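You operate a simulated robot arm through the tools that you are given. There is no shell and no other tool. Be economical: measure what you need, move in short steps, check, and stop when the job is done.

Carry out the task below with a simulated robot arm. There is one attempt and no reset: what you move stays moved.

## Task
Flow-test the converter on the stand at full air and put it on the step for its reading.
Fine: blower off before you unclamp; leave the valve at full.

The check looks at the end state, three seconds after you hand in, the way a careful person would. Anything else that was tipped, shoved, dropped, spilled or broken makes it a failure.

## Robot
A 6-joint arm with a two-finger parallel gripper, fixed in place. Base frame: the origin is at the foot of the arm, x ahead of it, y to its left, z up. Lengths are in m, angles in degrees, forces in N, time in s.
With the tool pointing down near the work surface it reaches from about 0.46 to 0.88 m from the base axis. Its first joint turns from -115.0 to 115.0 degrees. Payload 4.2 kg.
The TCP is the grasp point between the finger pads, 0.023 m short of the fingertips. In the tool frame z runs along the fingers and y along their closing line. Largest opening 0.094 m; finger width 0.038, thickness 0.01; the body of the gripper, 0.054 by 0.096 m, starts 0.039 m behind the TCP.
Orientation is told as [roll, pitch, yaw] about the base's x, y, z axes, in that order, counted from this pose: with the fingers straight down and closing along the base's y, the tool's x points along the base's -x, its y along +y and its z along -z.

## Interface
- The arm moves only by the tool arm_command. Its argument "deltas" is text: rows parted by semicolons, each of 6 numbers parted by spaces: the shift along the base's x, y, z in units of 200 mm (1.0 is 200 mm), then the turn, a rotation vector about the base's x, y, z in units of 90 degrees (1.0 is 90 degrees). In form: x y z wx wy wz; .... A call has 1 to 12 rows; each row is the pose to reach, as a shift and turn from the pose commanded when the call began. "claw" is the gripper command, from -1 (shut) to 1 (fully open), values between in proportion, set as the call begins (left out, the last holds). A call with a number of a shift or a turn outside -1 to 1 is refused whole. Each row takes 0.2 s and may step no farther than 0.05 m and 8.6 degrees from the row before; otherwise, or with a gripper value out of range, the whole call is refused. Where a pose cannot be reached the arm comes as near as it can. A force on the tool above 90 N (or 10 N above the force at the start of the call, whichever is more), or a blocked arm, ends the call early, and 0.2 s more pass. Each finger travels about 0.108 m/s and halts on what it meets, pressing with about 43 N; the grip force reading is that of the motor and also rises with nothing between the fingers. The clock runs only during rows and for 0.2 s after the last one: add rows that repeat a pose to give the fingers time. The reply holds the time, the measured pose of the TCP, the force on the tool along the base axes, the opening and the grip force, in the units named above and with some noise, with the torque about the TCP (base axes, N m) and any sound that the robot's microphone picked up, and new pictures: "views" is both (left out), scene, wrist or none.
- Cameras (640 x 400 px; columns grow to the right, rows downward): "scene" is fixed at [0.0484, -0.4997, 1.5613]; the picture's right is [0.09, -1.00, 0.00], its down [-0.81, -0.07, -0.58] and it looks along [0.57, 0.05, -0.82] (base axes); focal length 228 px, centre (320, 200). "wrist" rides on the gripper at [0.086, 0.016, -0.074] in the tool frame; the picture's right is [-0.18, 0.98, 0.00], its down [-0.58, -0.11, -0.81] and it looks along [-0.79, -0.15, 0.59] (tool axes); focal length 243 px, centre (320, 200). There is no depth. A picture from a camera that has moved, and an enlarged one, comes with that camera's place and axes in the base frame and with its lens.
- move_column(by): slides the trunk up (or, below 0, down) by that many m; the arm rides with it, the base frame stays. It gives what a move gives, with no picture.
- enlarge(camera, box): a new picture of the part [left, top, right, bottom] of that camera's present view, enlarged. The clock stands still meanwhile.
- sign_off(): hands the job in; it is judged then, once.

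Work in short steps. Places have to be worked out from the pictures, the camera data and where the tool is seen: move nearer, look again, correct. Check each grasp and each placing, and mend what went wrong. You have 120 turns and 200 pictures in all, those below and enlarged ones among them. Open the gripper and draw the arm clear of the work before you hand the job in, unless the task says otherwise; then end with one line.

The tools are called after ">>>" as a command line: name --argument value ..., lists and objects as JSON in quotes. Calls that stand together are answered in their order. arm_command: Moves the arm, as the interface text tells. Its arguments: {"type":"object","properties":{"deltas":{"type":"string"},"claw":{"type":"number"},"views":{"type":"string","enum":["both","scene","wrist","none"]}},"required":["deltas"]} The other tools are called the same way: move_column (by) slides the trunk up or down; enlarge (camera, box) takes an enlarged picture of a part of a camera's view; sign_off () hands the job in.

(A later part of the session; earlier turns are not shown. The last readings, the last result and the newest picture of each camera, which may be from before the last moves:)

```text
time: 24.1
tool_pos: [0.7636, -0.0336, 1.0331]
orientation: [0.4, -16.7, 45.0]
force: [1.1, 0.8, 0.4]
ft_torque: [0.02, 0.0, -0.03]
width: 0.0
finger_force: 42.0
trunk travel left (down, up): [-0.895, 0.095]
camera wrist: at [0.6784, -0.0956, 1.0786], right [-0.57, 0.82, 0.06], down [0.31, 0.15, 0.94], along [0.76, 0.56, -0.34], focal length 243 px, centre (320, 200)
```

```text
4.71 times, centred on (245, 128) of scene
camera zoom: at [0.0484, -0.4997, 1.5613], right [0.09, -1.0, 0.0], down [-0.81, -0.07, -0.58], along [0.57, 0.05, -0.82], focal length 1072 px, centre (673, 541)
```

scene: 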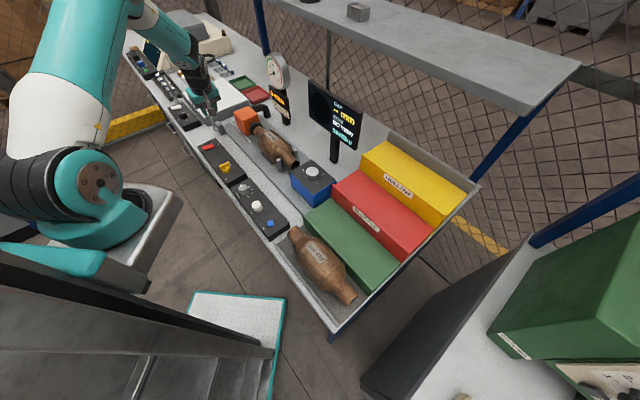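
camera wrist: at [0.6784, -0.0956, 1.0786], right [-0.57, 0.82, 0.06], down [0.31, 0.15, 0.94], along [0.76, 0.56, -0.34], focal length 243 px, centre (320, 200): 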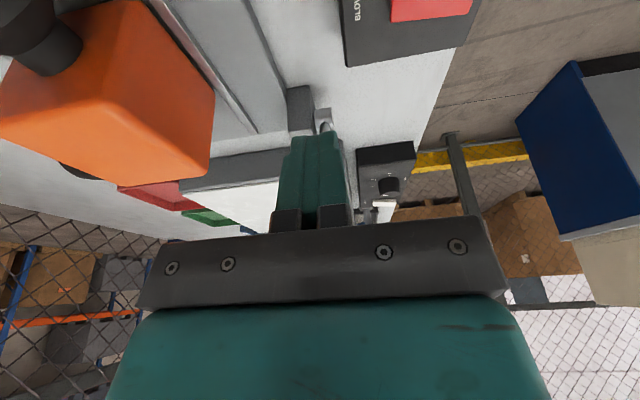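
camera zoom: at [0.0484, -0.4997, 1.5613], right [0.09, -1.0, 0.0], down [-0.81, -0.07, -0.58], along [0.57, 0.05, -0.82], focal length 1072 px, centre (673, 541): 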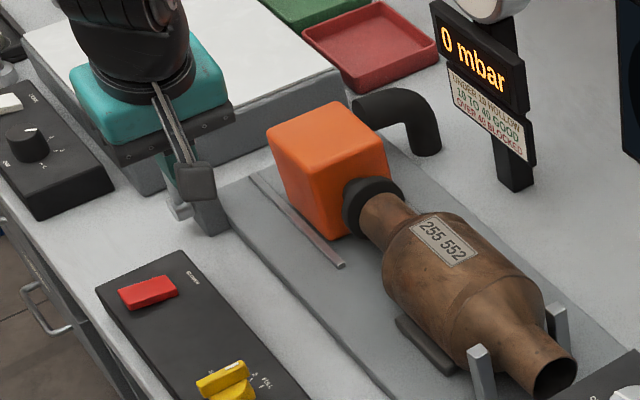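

The fingers slipped off the ball near the end. I'll rise and look at where the lever rests.

>>> arm_command --deltas "-0.1 -0.1 0.1 0 0 0; -0.2 -0.2 0.3 0 0 0; -0.3 -0.3 0.5 0 0 0" --views "wrist"

>>> enlarge --camera "wrist" --box '[200, 40, 440, 240]'

>>> enlarge --camera "scene" --box '[185, 85, 305, 170]'

```text
time: 24.9
tool_pos: [0.7049, -0.0932, 1.1329]
orientation: [0.3, -17.0, 45.0]
force: [0.9, -1.0, -0.5]
ft_torque: [0.0, 0.04, 0.02]
width: 0.0003
finger_force: 42.5
trunk travel left (down, up): [-0.895, 0.095]
camera wrist: at [0.6198, -0.1545, 1.1798], right [-0.57, 0.82, 0.06], down [0.31, 0.15, 0.94], along [0.76, 0.55, -0.33], focal length 243 px, centre (320, 200)
```

wrist: 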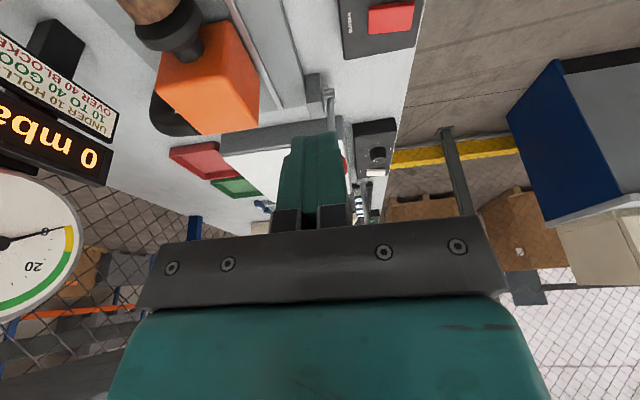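

```text
2.00 times, centred on (320, 140) of wrist
camera zoom: at [0.6198, -0.1545, 1.1798], right [-0.57, 0.82, 0.06], down [0.31, 0.15, 0.94], along [0.76, 0.55, -0.33], focal length 485 px, centre (320, 320)
```

zoom: 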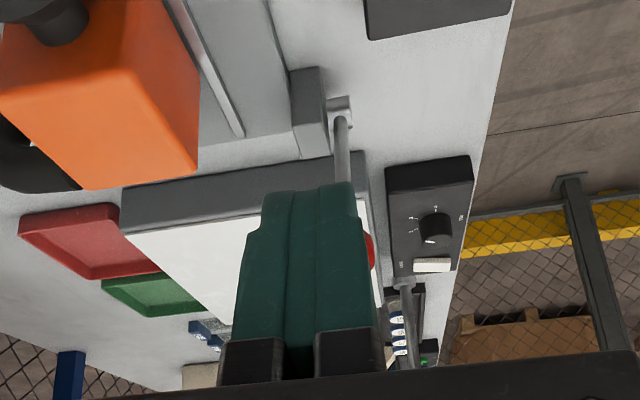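

```text
4.71 times, centred on (245, 128) of scene
camera zoom: at [0.0484, -0.4997, 1.5613], right [0.09, -1.0, 0.0], down [-0.81, -0.07, -0.58], along [0.57, 0.05, -0.82], focal length 1072 px, centre (673, 541)
```

zoom: 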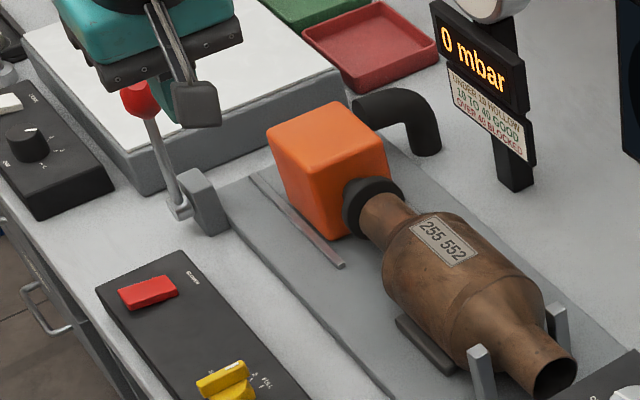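

The lever stands near vertical (~100°) — not home. I'll untilt, turn the tool so a closed finger's flat side can push the ball from behind, and position beyond it.

>>> arm_command --deltas "0 0 0.05 -0.067 0.067 0; 0.1 0.1 0.1 -0.134 0.134 0; 0.2 0.2 0.15 -0.134 0.134 0" --views "none"

>>> arm_command --deltas "0.05 0.05 0 0 0 -0.0933; 0.1 0.1 0 0 0 -0.1866; 0.15 0.15 0 0 0 -0.28; 0.2 0.2 0 0 0 -0.373; 0.25 0.25 0 0 0 -0.4665; 0.3 0.3 0 0 0 -0.56; 0.35 0.35 0 0 0 -0.653; 0.4 0.4 0 0 0 -0.746; 0.44 0.44 0 0 0 -0.84; 0.47 0.47 0 0 0 -0.933; 0.47 0.47 0 0 0 -1" --views "wrist"

>>> enlarge --camera "scene" --box '[185, 85, 305, 170]'

```text
time: 25.7
tool_pos: [0.7448, -0.0543, 1.1639]
orientation: [0.1, 0.1, 45.0]
force: [0.0, -0.4, -0.5]
ft_torque: [0.0, -0.04, -0.03]
width: 0.0
finger_force: 42.8
trunk travel left (down, up): [-0.895, 0.095]
```

```text
time: 28.1
tool_pos: [0.8402, 0.0397, 1.1635]
orientation: [0.2, 0.1, -45.1]
force: [0.4, -0.3, 0.3]
ft_torque: [0.03, 0.0, -0.05]
width: 0.0002
finger_force: 42.9
trunk travel left (down, up): [-0.895, 0.095]
camera wrist: at [0.7901, 0.1132, 1.2387], right [0.83, 0.56, 0.0], down [0.33, -0.49, 0.81], along [0.45, -0.67, -0.59], focal length 243 px, centre (320, 200)
```

wrist: 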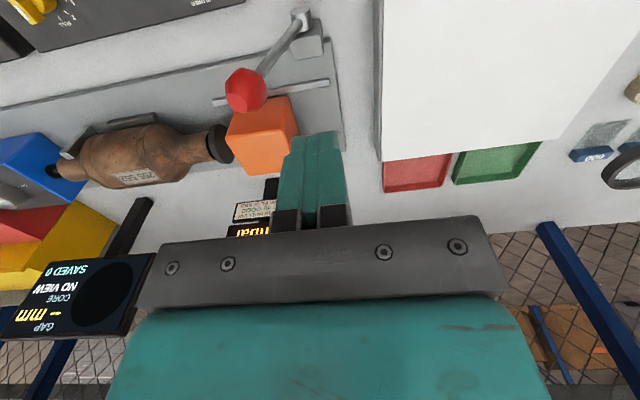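

```text
4.71 times, centred on (245, 128) of scene
camera zoom: at [0.0484, -0.4997, 1.5613], right [0.09, -1.0, 0.0], down [-0.81, -0.07, -0.58], along [0.57, 0.05, -0.82], focal length 1072 px, centre (673, 541)
```

zoom: 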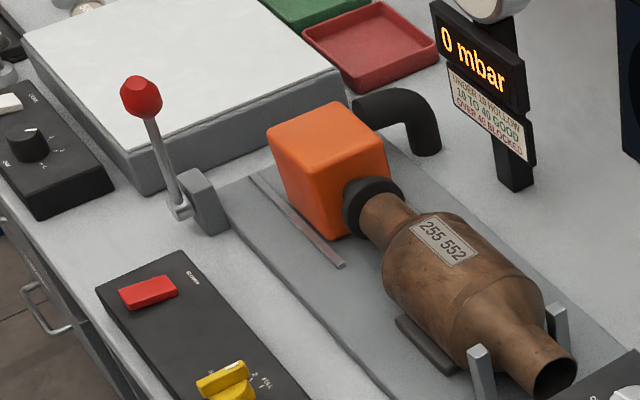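

Ball is at ≈(0.7985, 0.003, 1.06), lever ~105°. Closed fingers are just beyond it; I'll drop to ball height and push it onward along its arc.

>>> arm_command --deltas "0 0 -0.22 0 0 0; 0 0 -0.4425 0 0 0; -0.1015 -0.1015 -0.4425 0 0 0; -0.158 -0.158 -0.4675 0 0 0; -0.204 -0.204 -0.4975 0 0 0; -0.248 -0.248 -0.5375 0 0 0" --views "wrist"

>>> enlarge --camera "scene" --box '[185, 85, 305, 170]'

```text
time: 29.5
tool_pos: [0.7906, -0.0114, 1.0559]
orientation: [0.1, 0.2, -45.0]
force: [0.0, -0.4, 0.0]
ft_torque: [0.02, 0.0, -0.01]
width: 0.0001
finger_force: 42.4
trunk travel left (down, up): [-0.895, 0.095]
camera wrist: at [0.7405, 0.0616, 1.131], right [0.83, 0.56, 0.0], down [0.33, -0.49, 0.81], along [0.46, -0.66, -0.59], focal length 243 px, centre (320, 200)
```

wrist: 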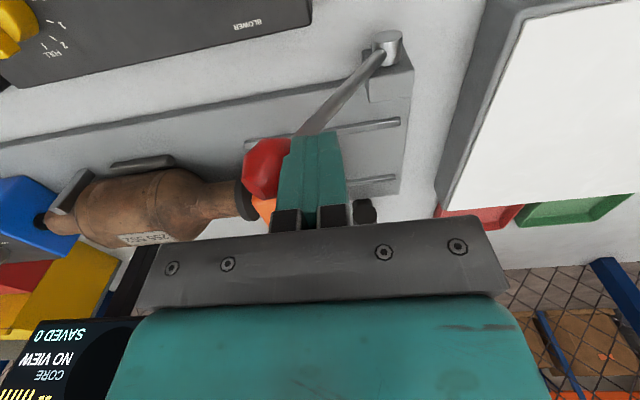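

```text
4.71 times, centred on (245, 128) of scene
camera zoom: at [0.0484, -0.4997, 1.5613], right [0.09, -1.0, 0.0], down [-0.81, -0.07, -0.58], along [0.57, 0.05, -0.82], focal length 1072 px, centre (673, 541)
```

zoom: 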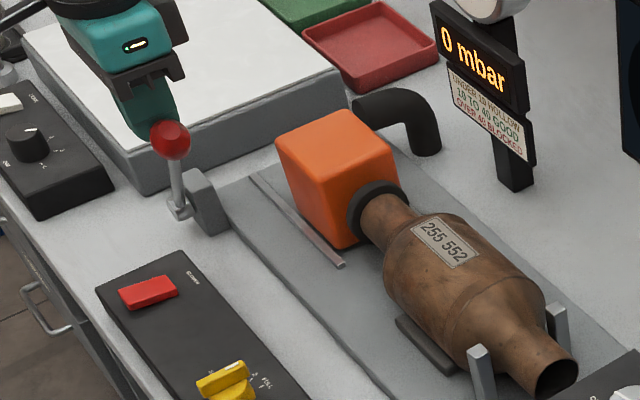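

The lever moves freely and the head advances; keep pushing until it stops.

>>> arm_command --deltas "-0.0407 -0.0407 -0.0435 0 0 0; -0.078 -0.078 -0.0925 0 0 0; -0.111 -0.111 -0.147 0 0 0" --views "wrist"

>>> enlarge --camera "scene" --box '[185, 85, 305, 170]'

```text
time: 30.2
tool_pos: [0.7882, -0.0132, 1.054]
orientation: [3.0, -1.3, -43.9]
force: [4.3, 30.7, 12.7]
ft_torque: [0.18, 0.03, -0.17]
width: 0.0
finger_force: 42.5
trunk travel left (down, up): [-0.895, 0.095]
stopped in row 3: the force on the tool passed its limit at 98 N (the readings are from after the stop); the commanded pose is now the measured one
camera wrist: at [0.7333, 0.0574, 1.1276], right [0.81, 0.58, 0.06], down [0.3, -0.5, 0.81], along [0.5, -0.64, -0.58], focal length 243 px, centre (320, 200)
```

wrist: 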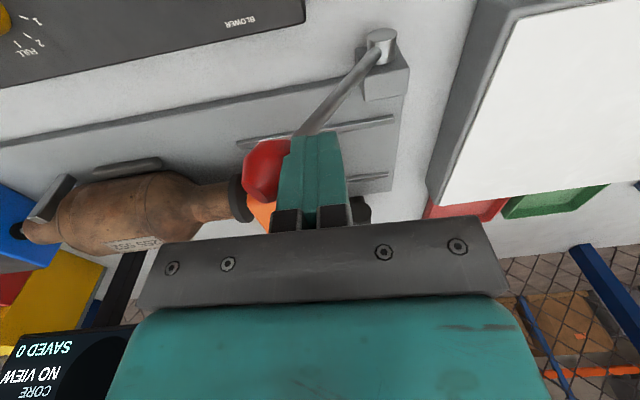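

```text
4.71 times, centred on (245, 128) of scene
camera zoom: at [0.0484, -0.4997, 1.5613], right [0.09, -1.0, 0.0], down [-0.81, -0.07, -0.58], along [0.57, 0.05, -0.82], focal length 1072 px, centre (673, 541)
```

zoom: 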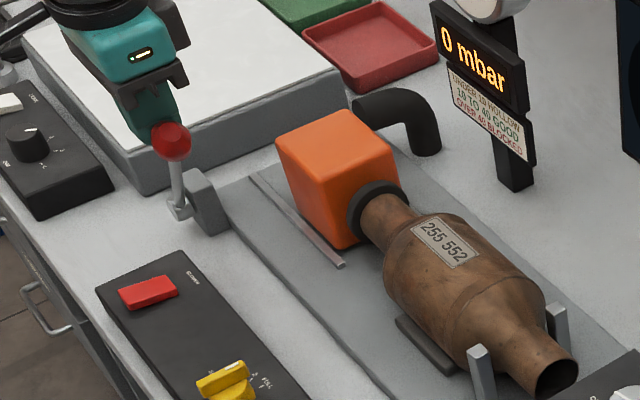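

Hard stop reached (98 N) with the cup seated on the inlet. Back off, rise and check that the lever stays.

>>> arm_command --deltas "0.1 0.1 0.03 -0.033 0.0145 -0.012; 0.1 0.1 0.25 -0.033 0.0145 -0.012; 0.05 0.05 0.45 -0.033 0.0145 -0.012; 0 0.1 0.6 -0.033 0.0145 -0.012" --views "wrist"

>>> enlarge --camera "scene" --box '[185, 85, 305, 170]'

>>> enlarge --camera "wrist" --box '[0, 0, 300, 200]'

```text
time: 31.2
tool_pos: [0.7863, 0.0002, 1.173]
orientation: [-0.5, -2.3, -45.4]
force: [0.2, -0.7, 0.2]
ft_torque: [-0.02, 0.0, 0.0]
width: 0.0
finger_force: 42.4
trunk travel left (down, up): [-0.895, 0.095]
camera wrist: at [0.7354, 0.0767, 1.2439], right [0.83, 0.56, 0.0], down [0.31, -0.46, 0.83], along [0.46, -0.69, -0.56], focal length 243 px, centre (320, 200)
```

wrist: 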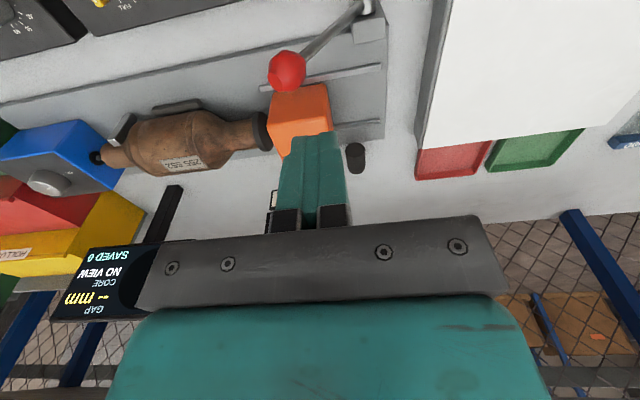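

```text
4.71 times, centred on (245, 128) of scene
camera zoom: at [0.0484, -0.4997, 1.5613], right [0.09, -1.0, 0.0], down [-0.81, -0.07, -0.58], along [0.57, 0.05, -0.82], focal length 1072 px, centre (673, 541)
```

zoom: 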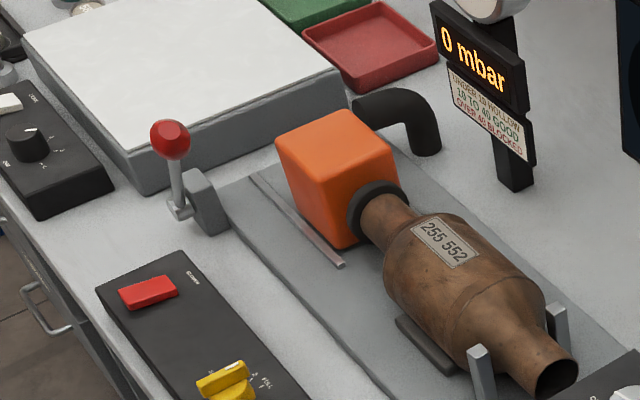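

```text
2.00 times, centred on (150, 100) of wrist
camera zoom: at [0.7354, 0.0767, 1.2439], right [0.83, 0.56, 0.0], down [0.31, -0.46, 0.83], along [0.46, -0.69, -0.56], focal length 485 px, centre (660, 400)
```

zoom: 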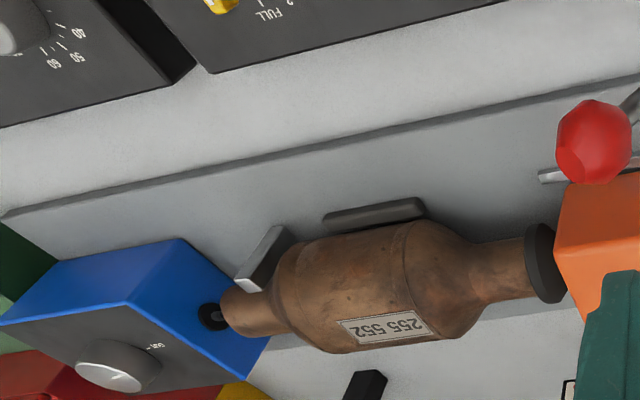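

The clamp holds (ball now ≈(0.776, −0.023, 1.036)). Next the blower rocker at ≈(0.708, 0.005, 0.94): move above it and look closely, correcting the small tilt.

>>> arm_command --deltas "-0.15 0.05 -0.1 0.022 0.014 0.004; -0.3 0.06 -0.3 0.022 0.014 0.004; -0.4 0.06 -0.5 0.022 0.014 0.004" --views "wrist"

>>> enlarge --camera "wrist" --box '[220, 0, 420, 200]'

>>> enlarge --camera "scene" --box '[185, 130, 245, 170]'

```text
time: 32.0
tool_pos: [0.7064, 0.0139, 1.0714]
orientation: [0.2, -0.1, -45.1]
force: [0.0, -0.4, 0.0]
ft_torque: [-0.01, -0.01, -0.03]
width: 0.0
finger_force: 42.3
trunk travel left (down, up): [-0.895, 0.095]
camera wrist: at [0.6561, 0.0865, 1.1467], right [0.82, 0.57, 0.0], down [0.33, -0.49, 0.81], along [0.46, -0.67, -0.59], focal length 243 px, centre (320, 200)
```

wrist: 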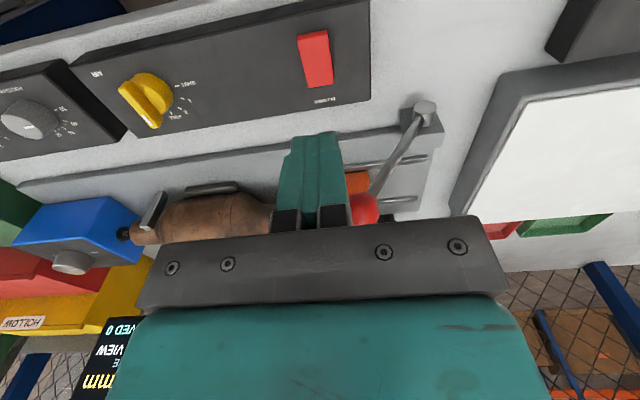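

```text
2.00 times, centred on (320, 100) of wrist
camera zoom: at [0.6561, 0.0865, 1.1467], right [0.82, 0.57, 0.0], down [0.33, -0.49, 0.81], along [0.46, -0.67, -0.59], focal length 485 px, centre (320, 400)
```

zoom: 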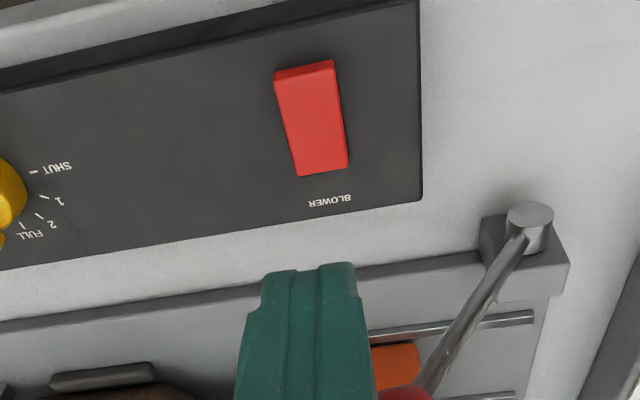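

```text
10.00 times, centred on (215, 150) of scene
camera zoom: at [0.0484, -0.4997, 1.5613], right [0.09, -1.0, 0.0], down [-0.81, -0.07, -0.58], along [0.57, 0.05, -0.82], focal length 2278 px, centre (1370, 700)
```

zoom: 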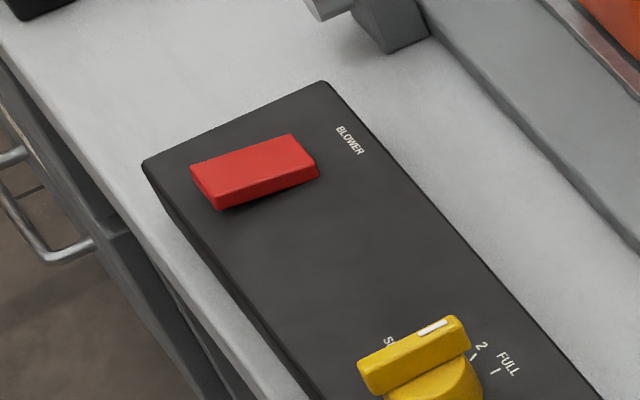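

The rocker's front end is raised (back end down = off). I'll press the front end at ≈(0.695, 0.022), approaching in steps.

>>> arm_command --deltas "-0.057 0.04 -0.2 0 0 0; -0.057 0.04 -0.4 0 0 0; -0.057 0.04 -0.48 0 0 0; -0.057 0.04 -0.52 0 0 0" --views "wrist"

>>> enlarge --camera "wrist" --box '[220, 60, 420, 240]'

```text
time: 33.0
tool_pos: [0.6939, 0.0203, 0.9672]
orientation: [0.0, 0.0, -45.0]
force: [0.0, 0.9, 0.9]
ft_torque: [-0.01, -0.01, 0.01]
width: 0.0
finger_force: 42.5
trunk travel left (down, up): [-0.895, 0.095]
camera wrist: at [0.6454, 0.0936, 1.0419], right [0.82, 0.57, 0.0], down [0.33, -0.49, 0.81], along [0.46, -0.67, -0.59], focal length 243 px, centre (320, 200)
```

wrist: 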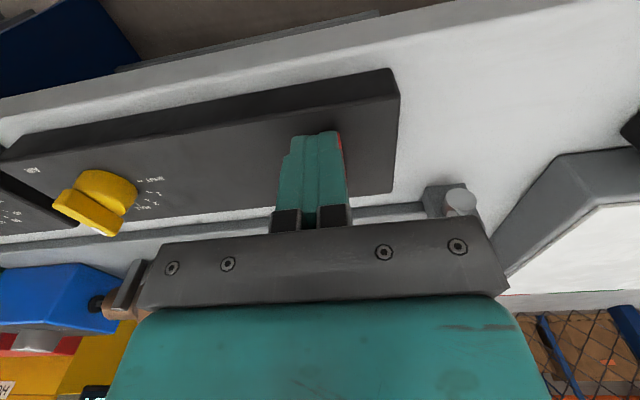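

```text
2.22 times, centred on (320, 150) of wrist
camera zoom: at [0.6454, 0.0936, 1.0419], right [0.82, 0.57, 0.0], down [0.33, -0.49, 0.81], along [0.46, -0.67, -0.59], focal length 539 px, centre (320, 311)
```

zoom: 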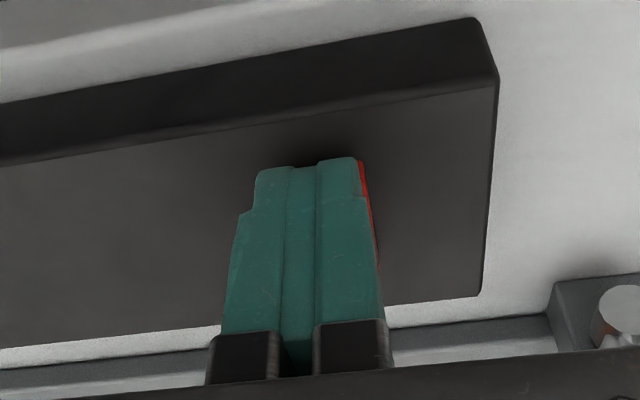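

Aligned over the rocker, no contact yet. Press down gently.

>>> arm_command --deltas "0.01 0.015 -0.03 0 0 0; 0.01 0.015 -0.05 0 0 0" --views "none"

```text
time: 33.6
tool_pos: [0.6962, 0.0235, 0.9631]
orientation: [0.2, -0.3, -45.1]
force: [-19.0, -8.3, 54.1]
ft_torque: [-0.93, -0.26, -0.13]
width: 0.0
finger_force: 42.6
trunk travel left (down, up): [-0.895, 0.095]
```

54 N contact. Lift to see whether the rocker flipped.

>>> arm_command --deltas "0 0 0.2 0 0 0; -0.05 0.2 0.4 0 0 0; 0 0.1 0.5 0 0 0" --views "wrist"

>>> enlarge --camera "wrist" --box '[220, 0, 420, 200]'

>>> enlarge --camera "scene" --box '[185, 60, 305, 170]'

```text
refused: row 2 steps farther than a row can; nothing moved
```

```text
2.00 times, centred on (320, 100) of wrist
camera zoom: at [0.6461, 0.0961, 1.037], right [0.83, 0.56, 0.0], down [0.33, -0.49, 0.81], along [0.46, -0.67, -0.59], focal length 485 px, centre (320, 400)
```

zoom: 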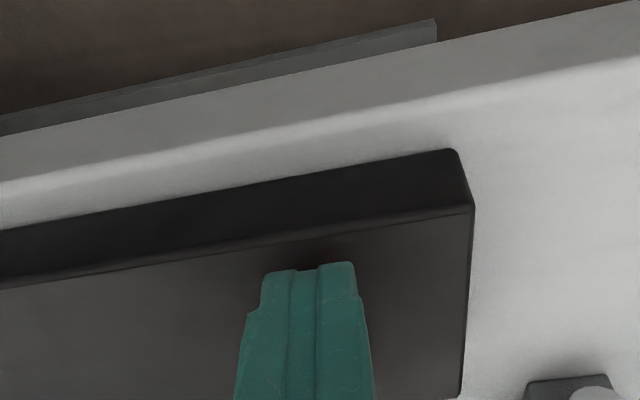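

```text
3.64 times, centred on (245, 115) of scene
camera zoom: at [0.0484, -0.4997, 1.5613], right [0.09, -1.0, 0.0], down [-0.81, -0.07, -0.58], along [0.57, 0.05, -0.82], focal length 828 px, centre (593, 509)
```

zoom: 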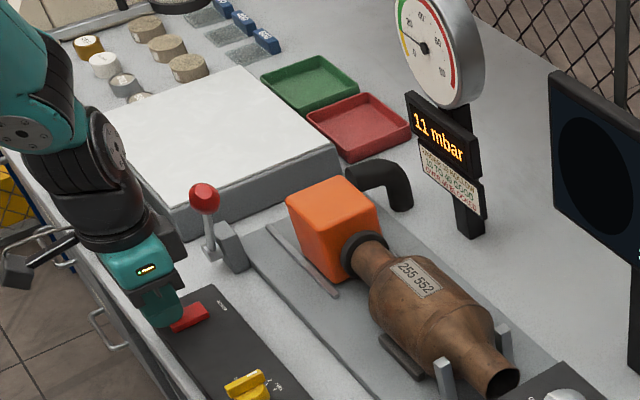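

Blower is on and the display shows 11 mbar, probably still rising. I'll lift the tool clear and let it settle.

>>> arm_command --deltas "0 0 0.2 0 0 0; 0 0.08 0.4 0 0 0; 0 0.08 0.5 0 0 0; 0 0.08 0.5 0 0 0; 0 0.08 0.5 0 0 0; 0 0.08 0.5 0 0 0; 0 0.08 0.5 0 0 0; 0 0.08 0.5 0 0 0" --views "wrist"

>>> enlarge --camera "wrist" --box '[220, 0, 420, 200]'

>>> enlarge --camera "scene" --box '[225, 40, 325, 130]'

```text
time: 35.4
tool_pos: [0.6957, 0.0392, 1.058]
orientation: [0.1, -0.2, -45.0]
force: [0.1, 0.2, -0.4]
ft_torque: [0.02, 0.03, 0.0]
width: 0.0
finger_force: 42.6
trunk travel left (down, up): [-0.895, 0.095]
camera wrist: at [0.6453, 0.1125, 1.1319], right [0.82, 0.57, 0.0], down [0.33, -0.49, 0.81], along [0.46, -0.67, -0.59], focal length 243 px, centre (320, 200)
```

wrist: 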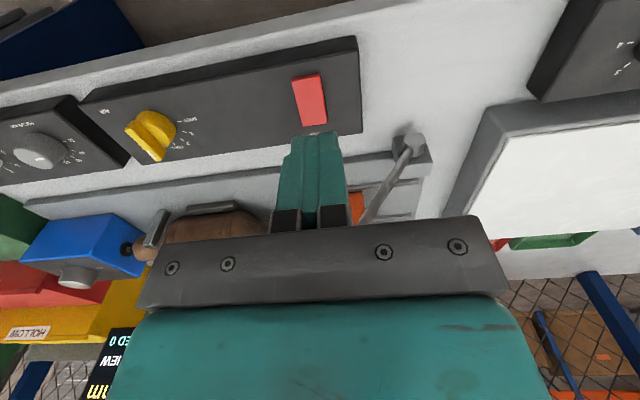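

```text
2.00 times, centred on (320, 100) of wrist
camera zoom: at [0.6453, 0.1125, 1.1319], right [0.82, 0.57, 0.0], down [0.33, -0.49, 0.81], along [0.46, -0.67, -0.59], focal length 485 px, centre (320, 400)
```

zoom: 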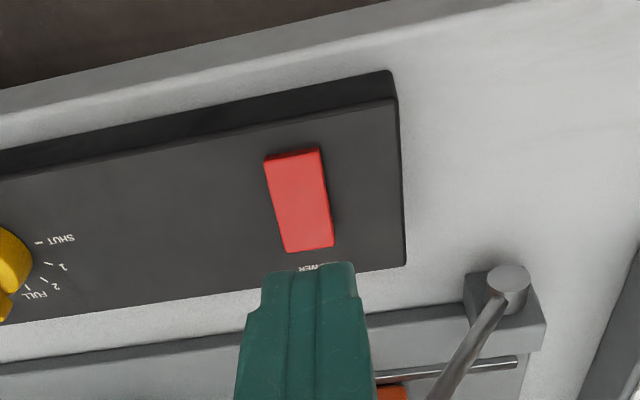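

```text
4.44 times, centred on (275, 85) of scene
camera zoom: at [0.0484, -0.4997, 1.5613], right [0.09, -1.0, 0.0], down [-0.81, -0.07, -0.58], along [0.57, 0.05, -0.82], focal length 1012 px, centre (520, 711)
```

zoom: 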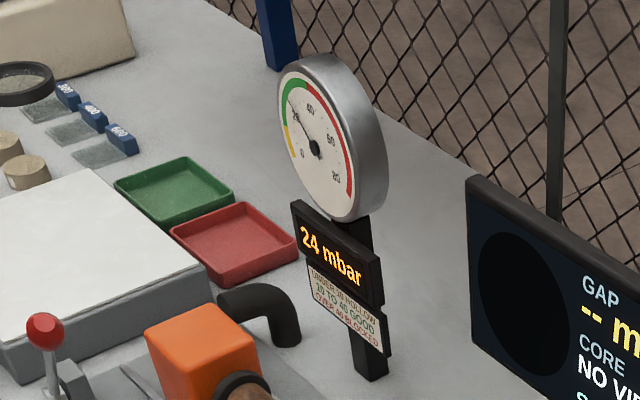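

24 mbar; wait more to be sure it has settled.

>>> arm_command --deltas "0 0 0 0 0 0; 0 0 0 0 0 0; 0 0 0 0 0 0; 0 0 0 0 0 0; 0 0 0 0 0 0; 0 0 0 0 0 0; 0 0 0 0 0 0; 0 0 0 0 0 0; 0 0 0 0 0 0; 0 0 0 0 0 0; 0 0 0 0 0 0; 0 0 0 0 0 0" --views "none"

>>> enlarge --camera "scene" --box '[225, 40, 325, 130]'

>>> arm_command --deltas "0 0 0 0 0 0; 0 0 0 0 0 0; 0 0 0 0 0 0; 0 0 0 0 0 0; 0 0 0 0 0 0; 0 0 0 0 0 0; 0 0 0 0 0 0; 0 0 0 0 0 0; 0 0 0 0 0 0; 0 0 0 0 0 0; 0 0 0 0 0 0; 0 0 0 0 0 0" --views "none"

>>> enlarge --camera "scene" --box '[225, 40, 325, 130]'

>>> enlarge --camera "scene" --box '[205, 150, 245, 180]'

```text
time: 38.0
tool_pos: [0.6942, 0.0396, 1.0565]
orientation: [0.0, -0.1, -45.1]
force: [0.3, 0.1, 0.8]
ft_torque: [-0.02, 0.01, 0.04]
width: 0.0
finger_force: 42.9
trunk travel left (down, up): [-0.895, 0.095]
```

```text
4.44 times, centred on (275, 85) of scene
camera zoom: at [0.0484, -0.4997, 1.5613], right [0.09, -1.0, 0.0], down [-0.81, -0.07, -0.58], along [0.57, 0.05, -0.82], focal length 1012 px, centre (520, 711)
```

zoom: 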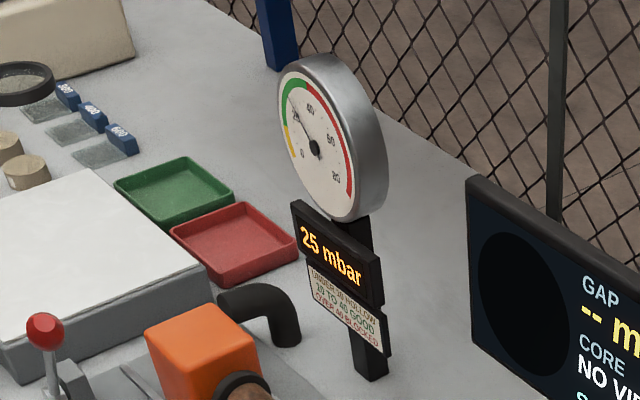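

```text
time: 40.6
tool_pos: [0.6944, 0.0394, 1.0584]
orientation: [0.1, -0.1, -45.0]
force: [0.7, -0.3, -0.6]
ft_torque: [0.04, 0.0, -0.02]
width: 0.0
finger_force: 42.3
trunk travel left (down, up): [-0.895, 0.095]
```

```text
4.44 times, centred on (275, 85) of scene
camera zoom: at [0.0484, -0.4997, 1.5613], right [0.09, -1.0, 0.0], down [-0.81, -0.07, -0.58], along [0.57, 0.05, -0.82], focal length 1012 px, centre (520, 711)
```

zoom: 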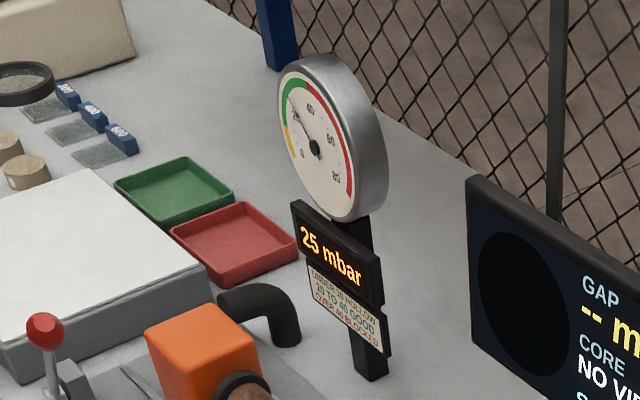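

```text
13.33 times, centred on (225, 165) of scene
camera zoom: at [0.0484, -0.4997, 1.5613], right [0.09, -1.0, 0.0], down [-0.81, -0.07, -0.58], along [0.57, 0.05, -0.82], focal length 3037 px, centre (1587, 667)
```

zoom: 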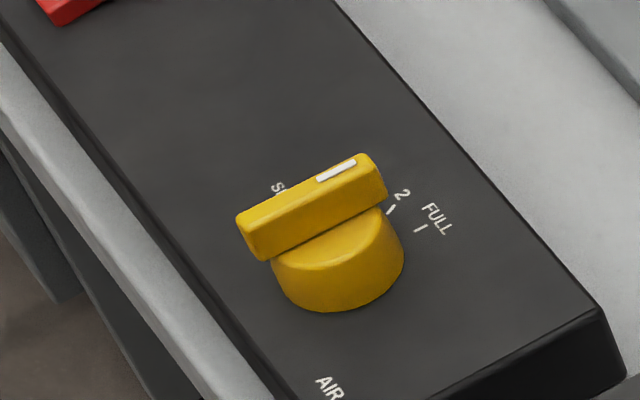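

Steady at 25 mbar with the pointer at FULL: that is GOOD (10–40), so the green step. Now blower off: press the rocker's raised back end at ≈(0.717, −0.001), keeping clear of the lever ball.

>>> arm_command --deltas "0.1125 -0.19 0 0 0 0; 0.1125 -0.2 -0.2 0 0 0; 0.1125 -0.2 -0.4 0 0 0; 0.1125 -0.2 -0.45 0 0 0; 0.1125 -0.2 -0.4775 0 0 0; 0.1125 -0.2 -0.5025 0 0 0" --views "none"

>>> enlarge --camera "scene" --box '[185, 60, 305, 170]'

```text
time: 42.0
tool_pos: [0.7178, 0.0017, 0.9635]
orientation: [0.2, 0.0, -44.7]
force: [-26.2, 19.4, 50.4]
ft_torque: [-0.61, 0.82, 0.85]
width: 0.0002
finger_force: 42.3
trunk travel left (down, up): [-0.895, 0.095]
```

```text
3.64 times, centred on (245, 115) of scene
camera zoom: at [0.0484, -0.4997, 1.5613], right [0.09, -1.0, 0.0], down [-0.81, -0.07, -0.58], along [0.57, 0.05, -0.82], focal length 828 px, centre (593, 509)
```

zoom: 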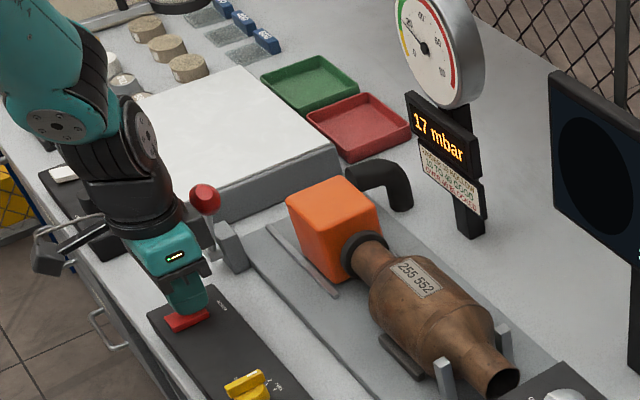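

Pressure is falling—blower off. Lift clear and verify zero, then move behind the ball (converter side) for unclamping.

>>> arm_command --deltas "-0.02 0.02 0.2 0 0 0; -0.02 0.02 0.45 0 0 0; -0.02 0.02 0.7 0 0 0; 0 -0.1 0.8 0 0 0; 0.05 -0.2 0.8 0 0 0; 0.1 -0.27 0.8 0 0 0" --views "wrist"

>>> enlarge --camera "scene" --box '[185, 60, 305, 170]'

```text
time: 43.4
tool_pos: [0.7393, -0.0555, 1.1192]
orientation: [0.0, -0.1, -45.0]
force: [0.4, 1.2, -0.6]
ft_torque: [0.01, -0.03, -0.02]
width: 0.0
finger_force: 42.3
trunk travel left (down, up): [-0.895, 0.095]
camera wrist: at [0.69, 0.0181, 1.1934], right [0.82, 0.57, 0.0], down [0.33, -0.49, 0.81], along [0.46, -0.67, -0.59], focal length 243 px, centre (320, 200)
```

wrist: 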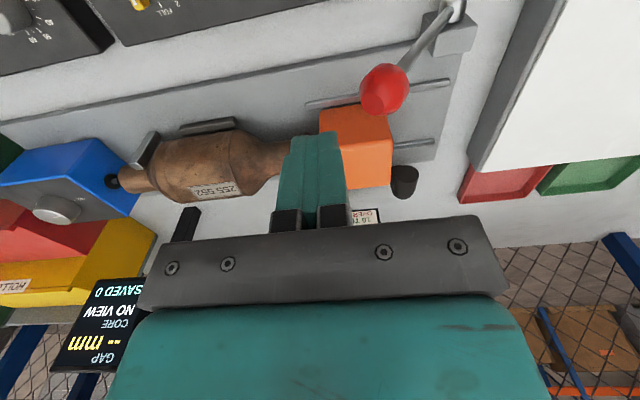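

```text
3.64 times, centred on (245, 115) of scene
camera zoom: at [0.0484, -0.4997, 1.5613], right [0.09, -1.0, 0.0], down [-0.81, -0.07, -0.58], along [0.57, 0.05, -0.82], focal length 828 px, centre (593, 509)
```

zoom: 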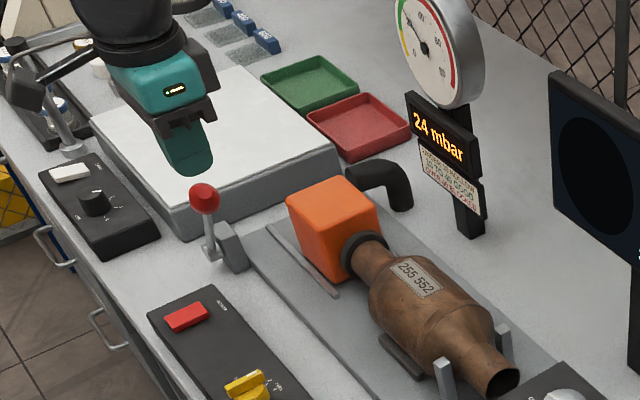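

The reading climbed back to 24: the rocker sprang back because I pressed too near its middle. I'll press again 10 mm further toward the back end.

>>> arm_command --deltas "-0.0765 0.2 0 0 0 0; -0.0765 0.2425 -0.2 0 0 0; -0.0765 0.2425 -0.4 0 0 0; -0.0765 0.2425 -0.6 0 0 0; -0.0765 0.2425 -0.73 0 0 0; -0.0765 0.2425 -0.78 0 0 0; -0.0765 0.2425 -0.815 0 0 0" --views "wrist"

>>> enlarge --camera "scene" --box '[185, 85, 305, 170]'

```text
time: 44.5
tool_pos: [0.7269, -0.0052, 1.0101]
orientation: [1.0, -1.1, -45.4]
force: [-55.2, 1.2, 73.6]
ft_torque: [-1.91, -5.69, -1.36]
width: 0.0
finger_force: 42.6
trunk travel left (down, up): [-0.895, 0.095]
stopped in row 5: the force on the tool passed its limit at 133 N (the readings are from after the stop); the commanded pose is now the measured one
camera wrist: at [0.6755, 0.068, 1.083], right [0.83, 0.56, 0.02], down [0.31, -0.49, 0.82], along [0.47, -0.67, -0.58], focal length 243 px, centre (320, 200)
```

wrist: 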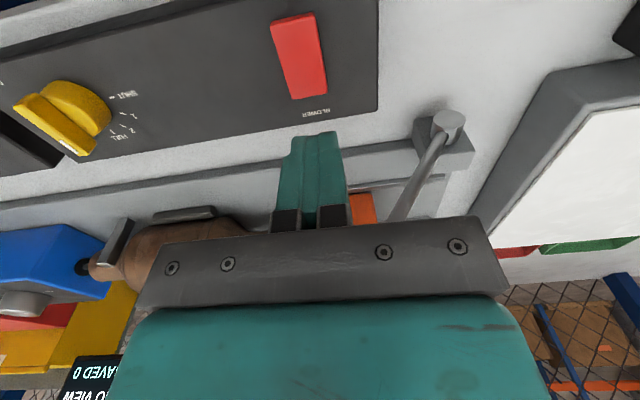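

```text
4.71 times, centred on (245, 128) of scene
camera zoom: at [0.0484, -0.4997, 1.5613], right [0.09, -1.0, 0.0], down [-0.81, -0.07, -0.58], along [0.57, 0.05, -0.82], focal length 1072 px, centre (673, 541)
```

zoom: 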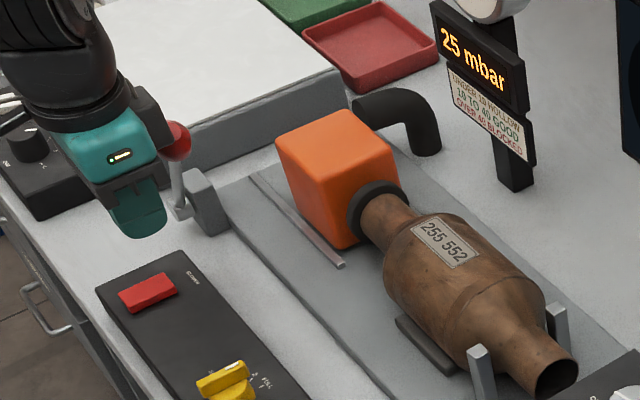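

The gripper body touched the ball from above, so stop. I'll lift straight up and come back with the tool tilted 30° so its body leans away from the lever.

>>> arm_command --deltas "0 0 0.25 0 0 0; -0.05 0.05 0.45 -0.0589 -0.0589 0; -0.05 0.05 0.45 -0.1178 -0.1178 0; -0.05 0.05 0.45 -0.1767 -0.1767 0; -0.05 0.05 0.45 -0.2357 -0.2357 0" --views "both"

>>> enlarge --camera "scene" --box '[185, 85, 305, 170]'

```text
time: 45.7
tool_pos: [0.722, 0.0037, 1.091]
orientation: [1.0, -31.0, -45.4]
force: [0.2, -0.6, -0.4]
ft_torque: [0.01, -0.02, -0.03]
width: 0.0
finger_force: 42.5
trunk travel left (down, up): [-0.895, 0.095]
camera wrist: at [0.6533, 0.0954, 1.1115], right [0.8, 0.58, 0.11], down [-0.03, -0.15, 0.99], along [0.59, -0.8, -0.1], focal length 243 px, centre (320, 200)
```

scene: 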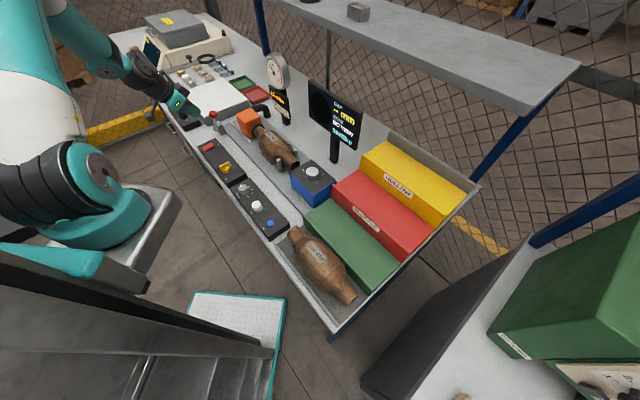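
wrist: 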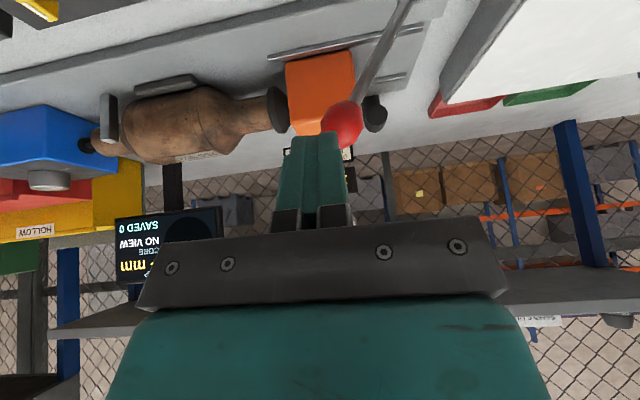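

```text
4.71 times, centred on (245, 128) of scene
camera zoom: at [0.0484, -0.4997, 1.5613], right [0.09, -1.0, 0.0], down [-0.81, -0.07, -0.58], along [0.57, 0.05, -0.82], focal length 1072 px, centre (673, 541)
```

zoom: 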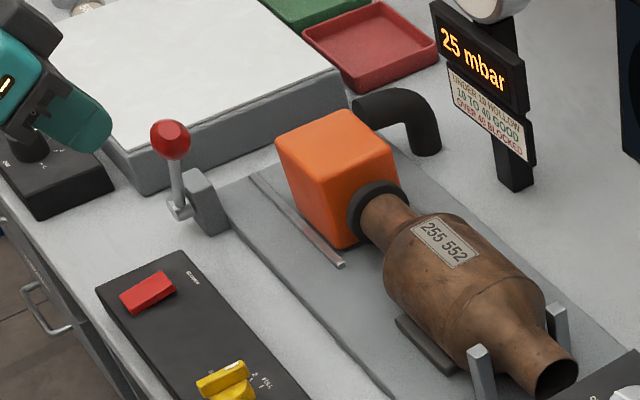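

Lever and reading unchanged. Now come down in front of the ball, slide back and press the rocker's back end with the fingertip edge.

>>> arm_command --deltas "-0.0925 0.0485 -0.2 0 0 0; -0.0925 0.0485 -0.4 0 0 0; -0.0925 0.0485 -0.455 0 0 0; 0.0135 -0.0575 -0.51 0 0 0" --views "wrist"

>>> enlarge --camera "scene" --box '[185, 100, 265, 160]'

```text
time: 46.7
tool_pos: [0.7239, -0.0077, 0.989]
orientation: [0.9, -30.8, -45.1]
force: [0.4, 0.6, -0.4]
ft_torque: [0.0, 0.02, 0.01]
width: 0.0
finger_force: 42.2
trunk travel left (down, up): [-0.895, 0.095]
camera wrist: at [0.6552, 0.084, 1.0089], right [0.8, 0.59, 0.11], down [-0.03, -0.15, 0.99], along [0.59, -0.8, -0.1], focal length 243 px, centre (320, 200)
```

wrist: 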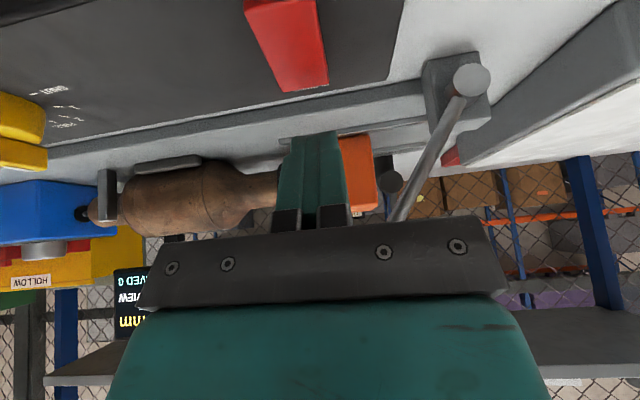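

```text
6.67 times, centred on (225, 130) of scene
camera zoom: at [0.0484, -0.4997, 1.5613], right [0.09, -1.0, 0.0], down [-0.81, -0.07, -0.58], along [0.57, 0.05, -0.82], focal length 1519 px, centre (953, 667)
```

zoom: 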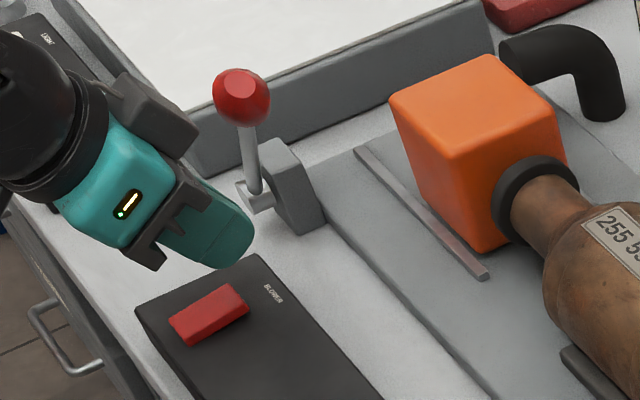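

The rocker's back edge is at n≈0.511, so shift 7 mm frontward and press down.

>>> arm_command --deltas "-0.025 0.025 -0.03 0 0 0; -0.025 0.025 -0.085 0 0 0; -0.025 0.025 -0.115 0 0 0; -0.025 0.025 -0.135 0 0 0" --views "none"

>>> enlarge --camera "scene" --box '[185, 85, 305, 170]'

```text
time: 47.7
tool_pos: [0.7198, -0.0029, 0.968]
orientation: [1.3, -31.3, -45.4]
force: [-8.9, -2.7, 50.3]
ft_torque: [0.06, 0.42, -0.02]
width: 0.0
finger_force: 42.5
trunk travel left (down, up): [-0.895, 0.095]
```

```text
4.71 times, centred on (245, 128) of scene
camera zoom: at [0.0484, -0.4997, 1.5613], right [0.09, -1.0, 0.0], down [-0.81, -0.07, -0.58], along [0.57, 0.05, -0.82], focal length 1072 px, centre (673, 541)
```

zoom: 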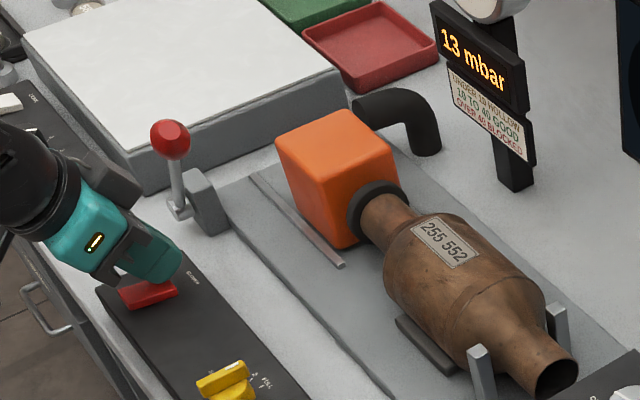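

Falling (13 mbar). Lift straight up gently and confirm it stays off.

>>> arm_command --deltas "0 0 0.05 0 0 0; 0 0 0.15 0 0 0; 0 0 0.15 0 0 0; 0 0 0.15 0 0 0; 0 0 0.15 0 0 0; 0 0 0.15 0 0 0; 0 0 0.15 0 0 0; 0 0 0.15 0 0 0; 0 0 0.15 0 0 0; 0 0 0.15 0 0 0" --views "none"

>>> enlarge --camera "scene" --box '[185, 85, 305, 170]'

```text
time: 49.9
tool_pos: [0.7196, -0.0037, 0.9933]
orientation: [1.0, -30.8, -45.3]
force: [0.4, -0.4, -0.7]
ft_torque: [0.03, -0.01, -0.03]
width: 0.0001
finger_force: 42.8
trunk travel left (down, up): [-0.895, 0.095]
```

```text
4.71 times, centred on (245, 128) of scene
camera zoom: at [0.0484, -0.4997, 1.5613], right [0.09, -1.0, 0.0], down [-0.81, -0.07, -0.58], along [0.57, 0.05, -0.82], focal length 1072 px, centre (673, 541)
```

zoom: 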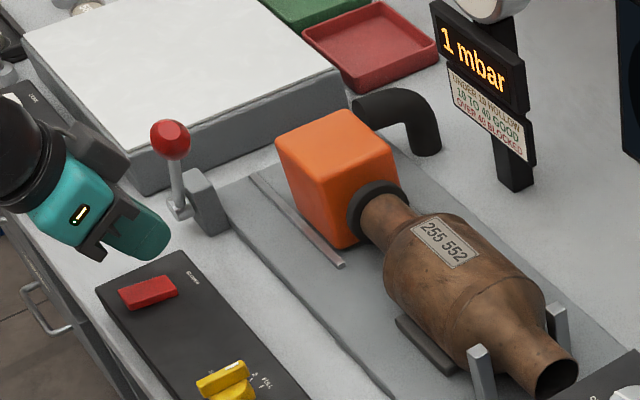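

Blower is off (1 mbar and falling, rocker stayed). Now rise, untilt, and go to the converter side of the ball to push the lever back open.

>>> arm_command --deltas "-0.05 0.05 0.2 0.059 0.063 0; -0.05 0.05 0.4 0.118 0.126 0; -0.05 0.05 0.6 0.177 0.189 0; 0 0 0.635 0.236 0.252 0.004; 0.08 -0.14 0.635 0.236 0.252 0.004; 0.142 -0.2565 0.635 0.236 0.252 0.004" --views "wrist"

>>> enlarge --camera "scene" --box '[185, 85, 305, 170]'

```text
time: 51.3
tool_pos: [0.7487, -0.0534, 1.1197]
orientation: [-0.2, 0.2, -44.6]
force: [0.0, -0.1, 0.7]
ft_torque: [0.01, -0.03, -0.03]
width: 0.0
finger_force: 42.5
trunk travel left (down, up): [-0.895, 0.095]
camera wrist: at [0.6987, 0.0195, 1.1948], right [0.82, 0.57, 0.0], down [0.34, -0.49, 0.8], along [0.46, -0.66, -0.6], focal length 243 px, centre (320, 200)
```

wrist: 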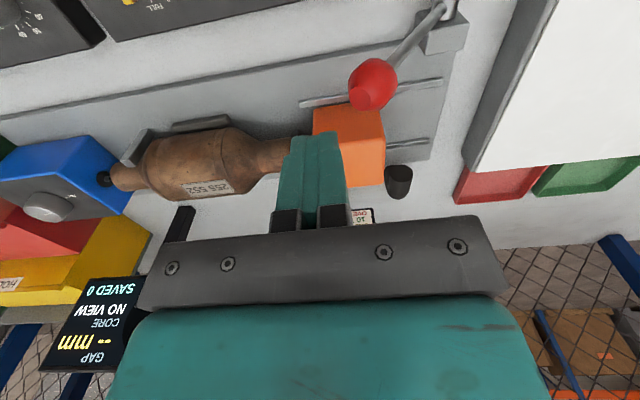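

```text
4.71 times, centred on (245, 128) of scene
camera zoom: at [0.0484, -0.4997, 1.5613], right [0.09, -1.0, 0.0], down [-0.81, -0.07, -0.58], along [0.57, 0.05, -0.82], focal length 1072 px, centre (673, 541)
```

zoom: 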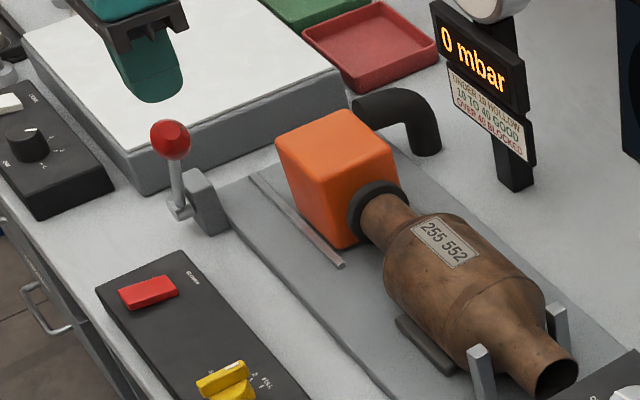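

Gauge shows 0 mbar. Drop beside the ball and push the lever back along its arc away from the converter.

>>> arm_command --deltas "0 0 -0.17 0 0 0; 0 0 -0.333 0 0 0; 0.04 0.04 -0.325 0 0 0; 0.097 0.097 -0.2885 0 0 0; 0.161 0.161 -0.2535 0 0 0; 0.226 0.226 -0.232 0 0 0; 0.2935 0.2935 -0.2235 0 0 0; 0.361 0.361 -0.2285 0 0 0; 0.428 0.428 -0.2485 0 0 0; 0.4915 0.4915 -0.2785 0 0 0" --views "wrist"

>>> enlarge --camera "scene" --box '[185, 85, 305, 170]'

```text
time: 53.5
tool_pos: [0.8452, 0.0427, 1.062]
orientation: [-0.2, 0.2, -44.5]
force: [-0.4, 0.3, 0.1]
ft_torque: [0.02, 0.0, -0.01]
width: 0.0
finger_force: 42.5
trunk travel left (down, up): [-0.895, 0.095]
camera wrist: at [0.7953, 0.1161, 1.1372], right [0.82, 0.57, 0.0], down [0.34, -0.49, 0.8], along [0.46, -0.66, -0.59], focal length 243 px, centre (320, 200)
```

wrist: 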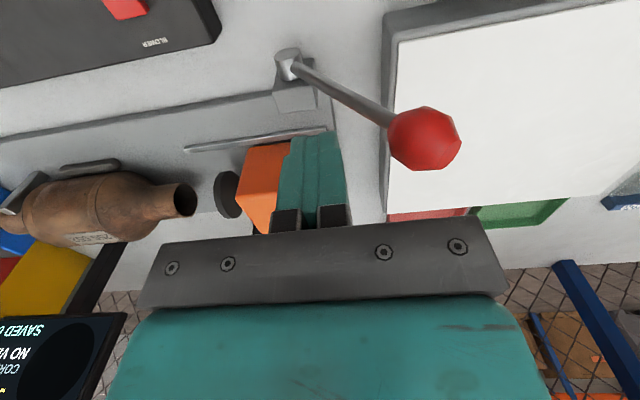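

```text
4.71 times, centred on (245, 128) of scene
camera zoom: at [0.0484, -0.4997, 1.5613], right [0.09, -1.0, 0.0], down [-0.81, -0.07, -0.58], along [0.57, 0.05, -0.82], focal length 1072 px, centre (673, 541)
```

zoom: 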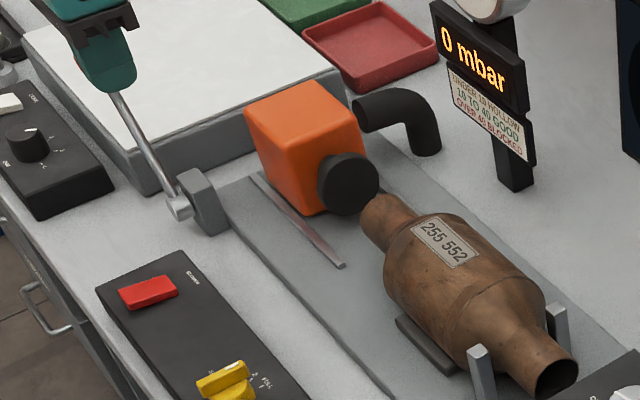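

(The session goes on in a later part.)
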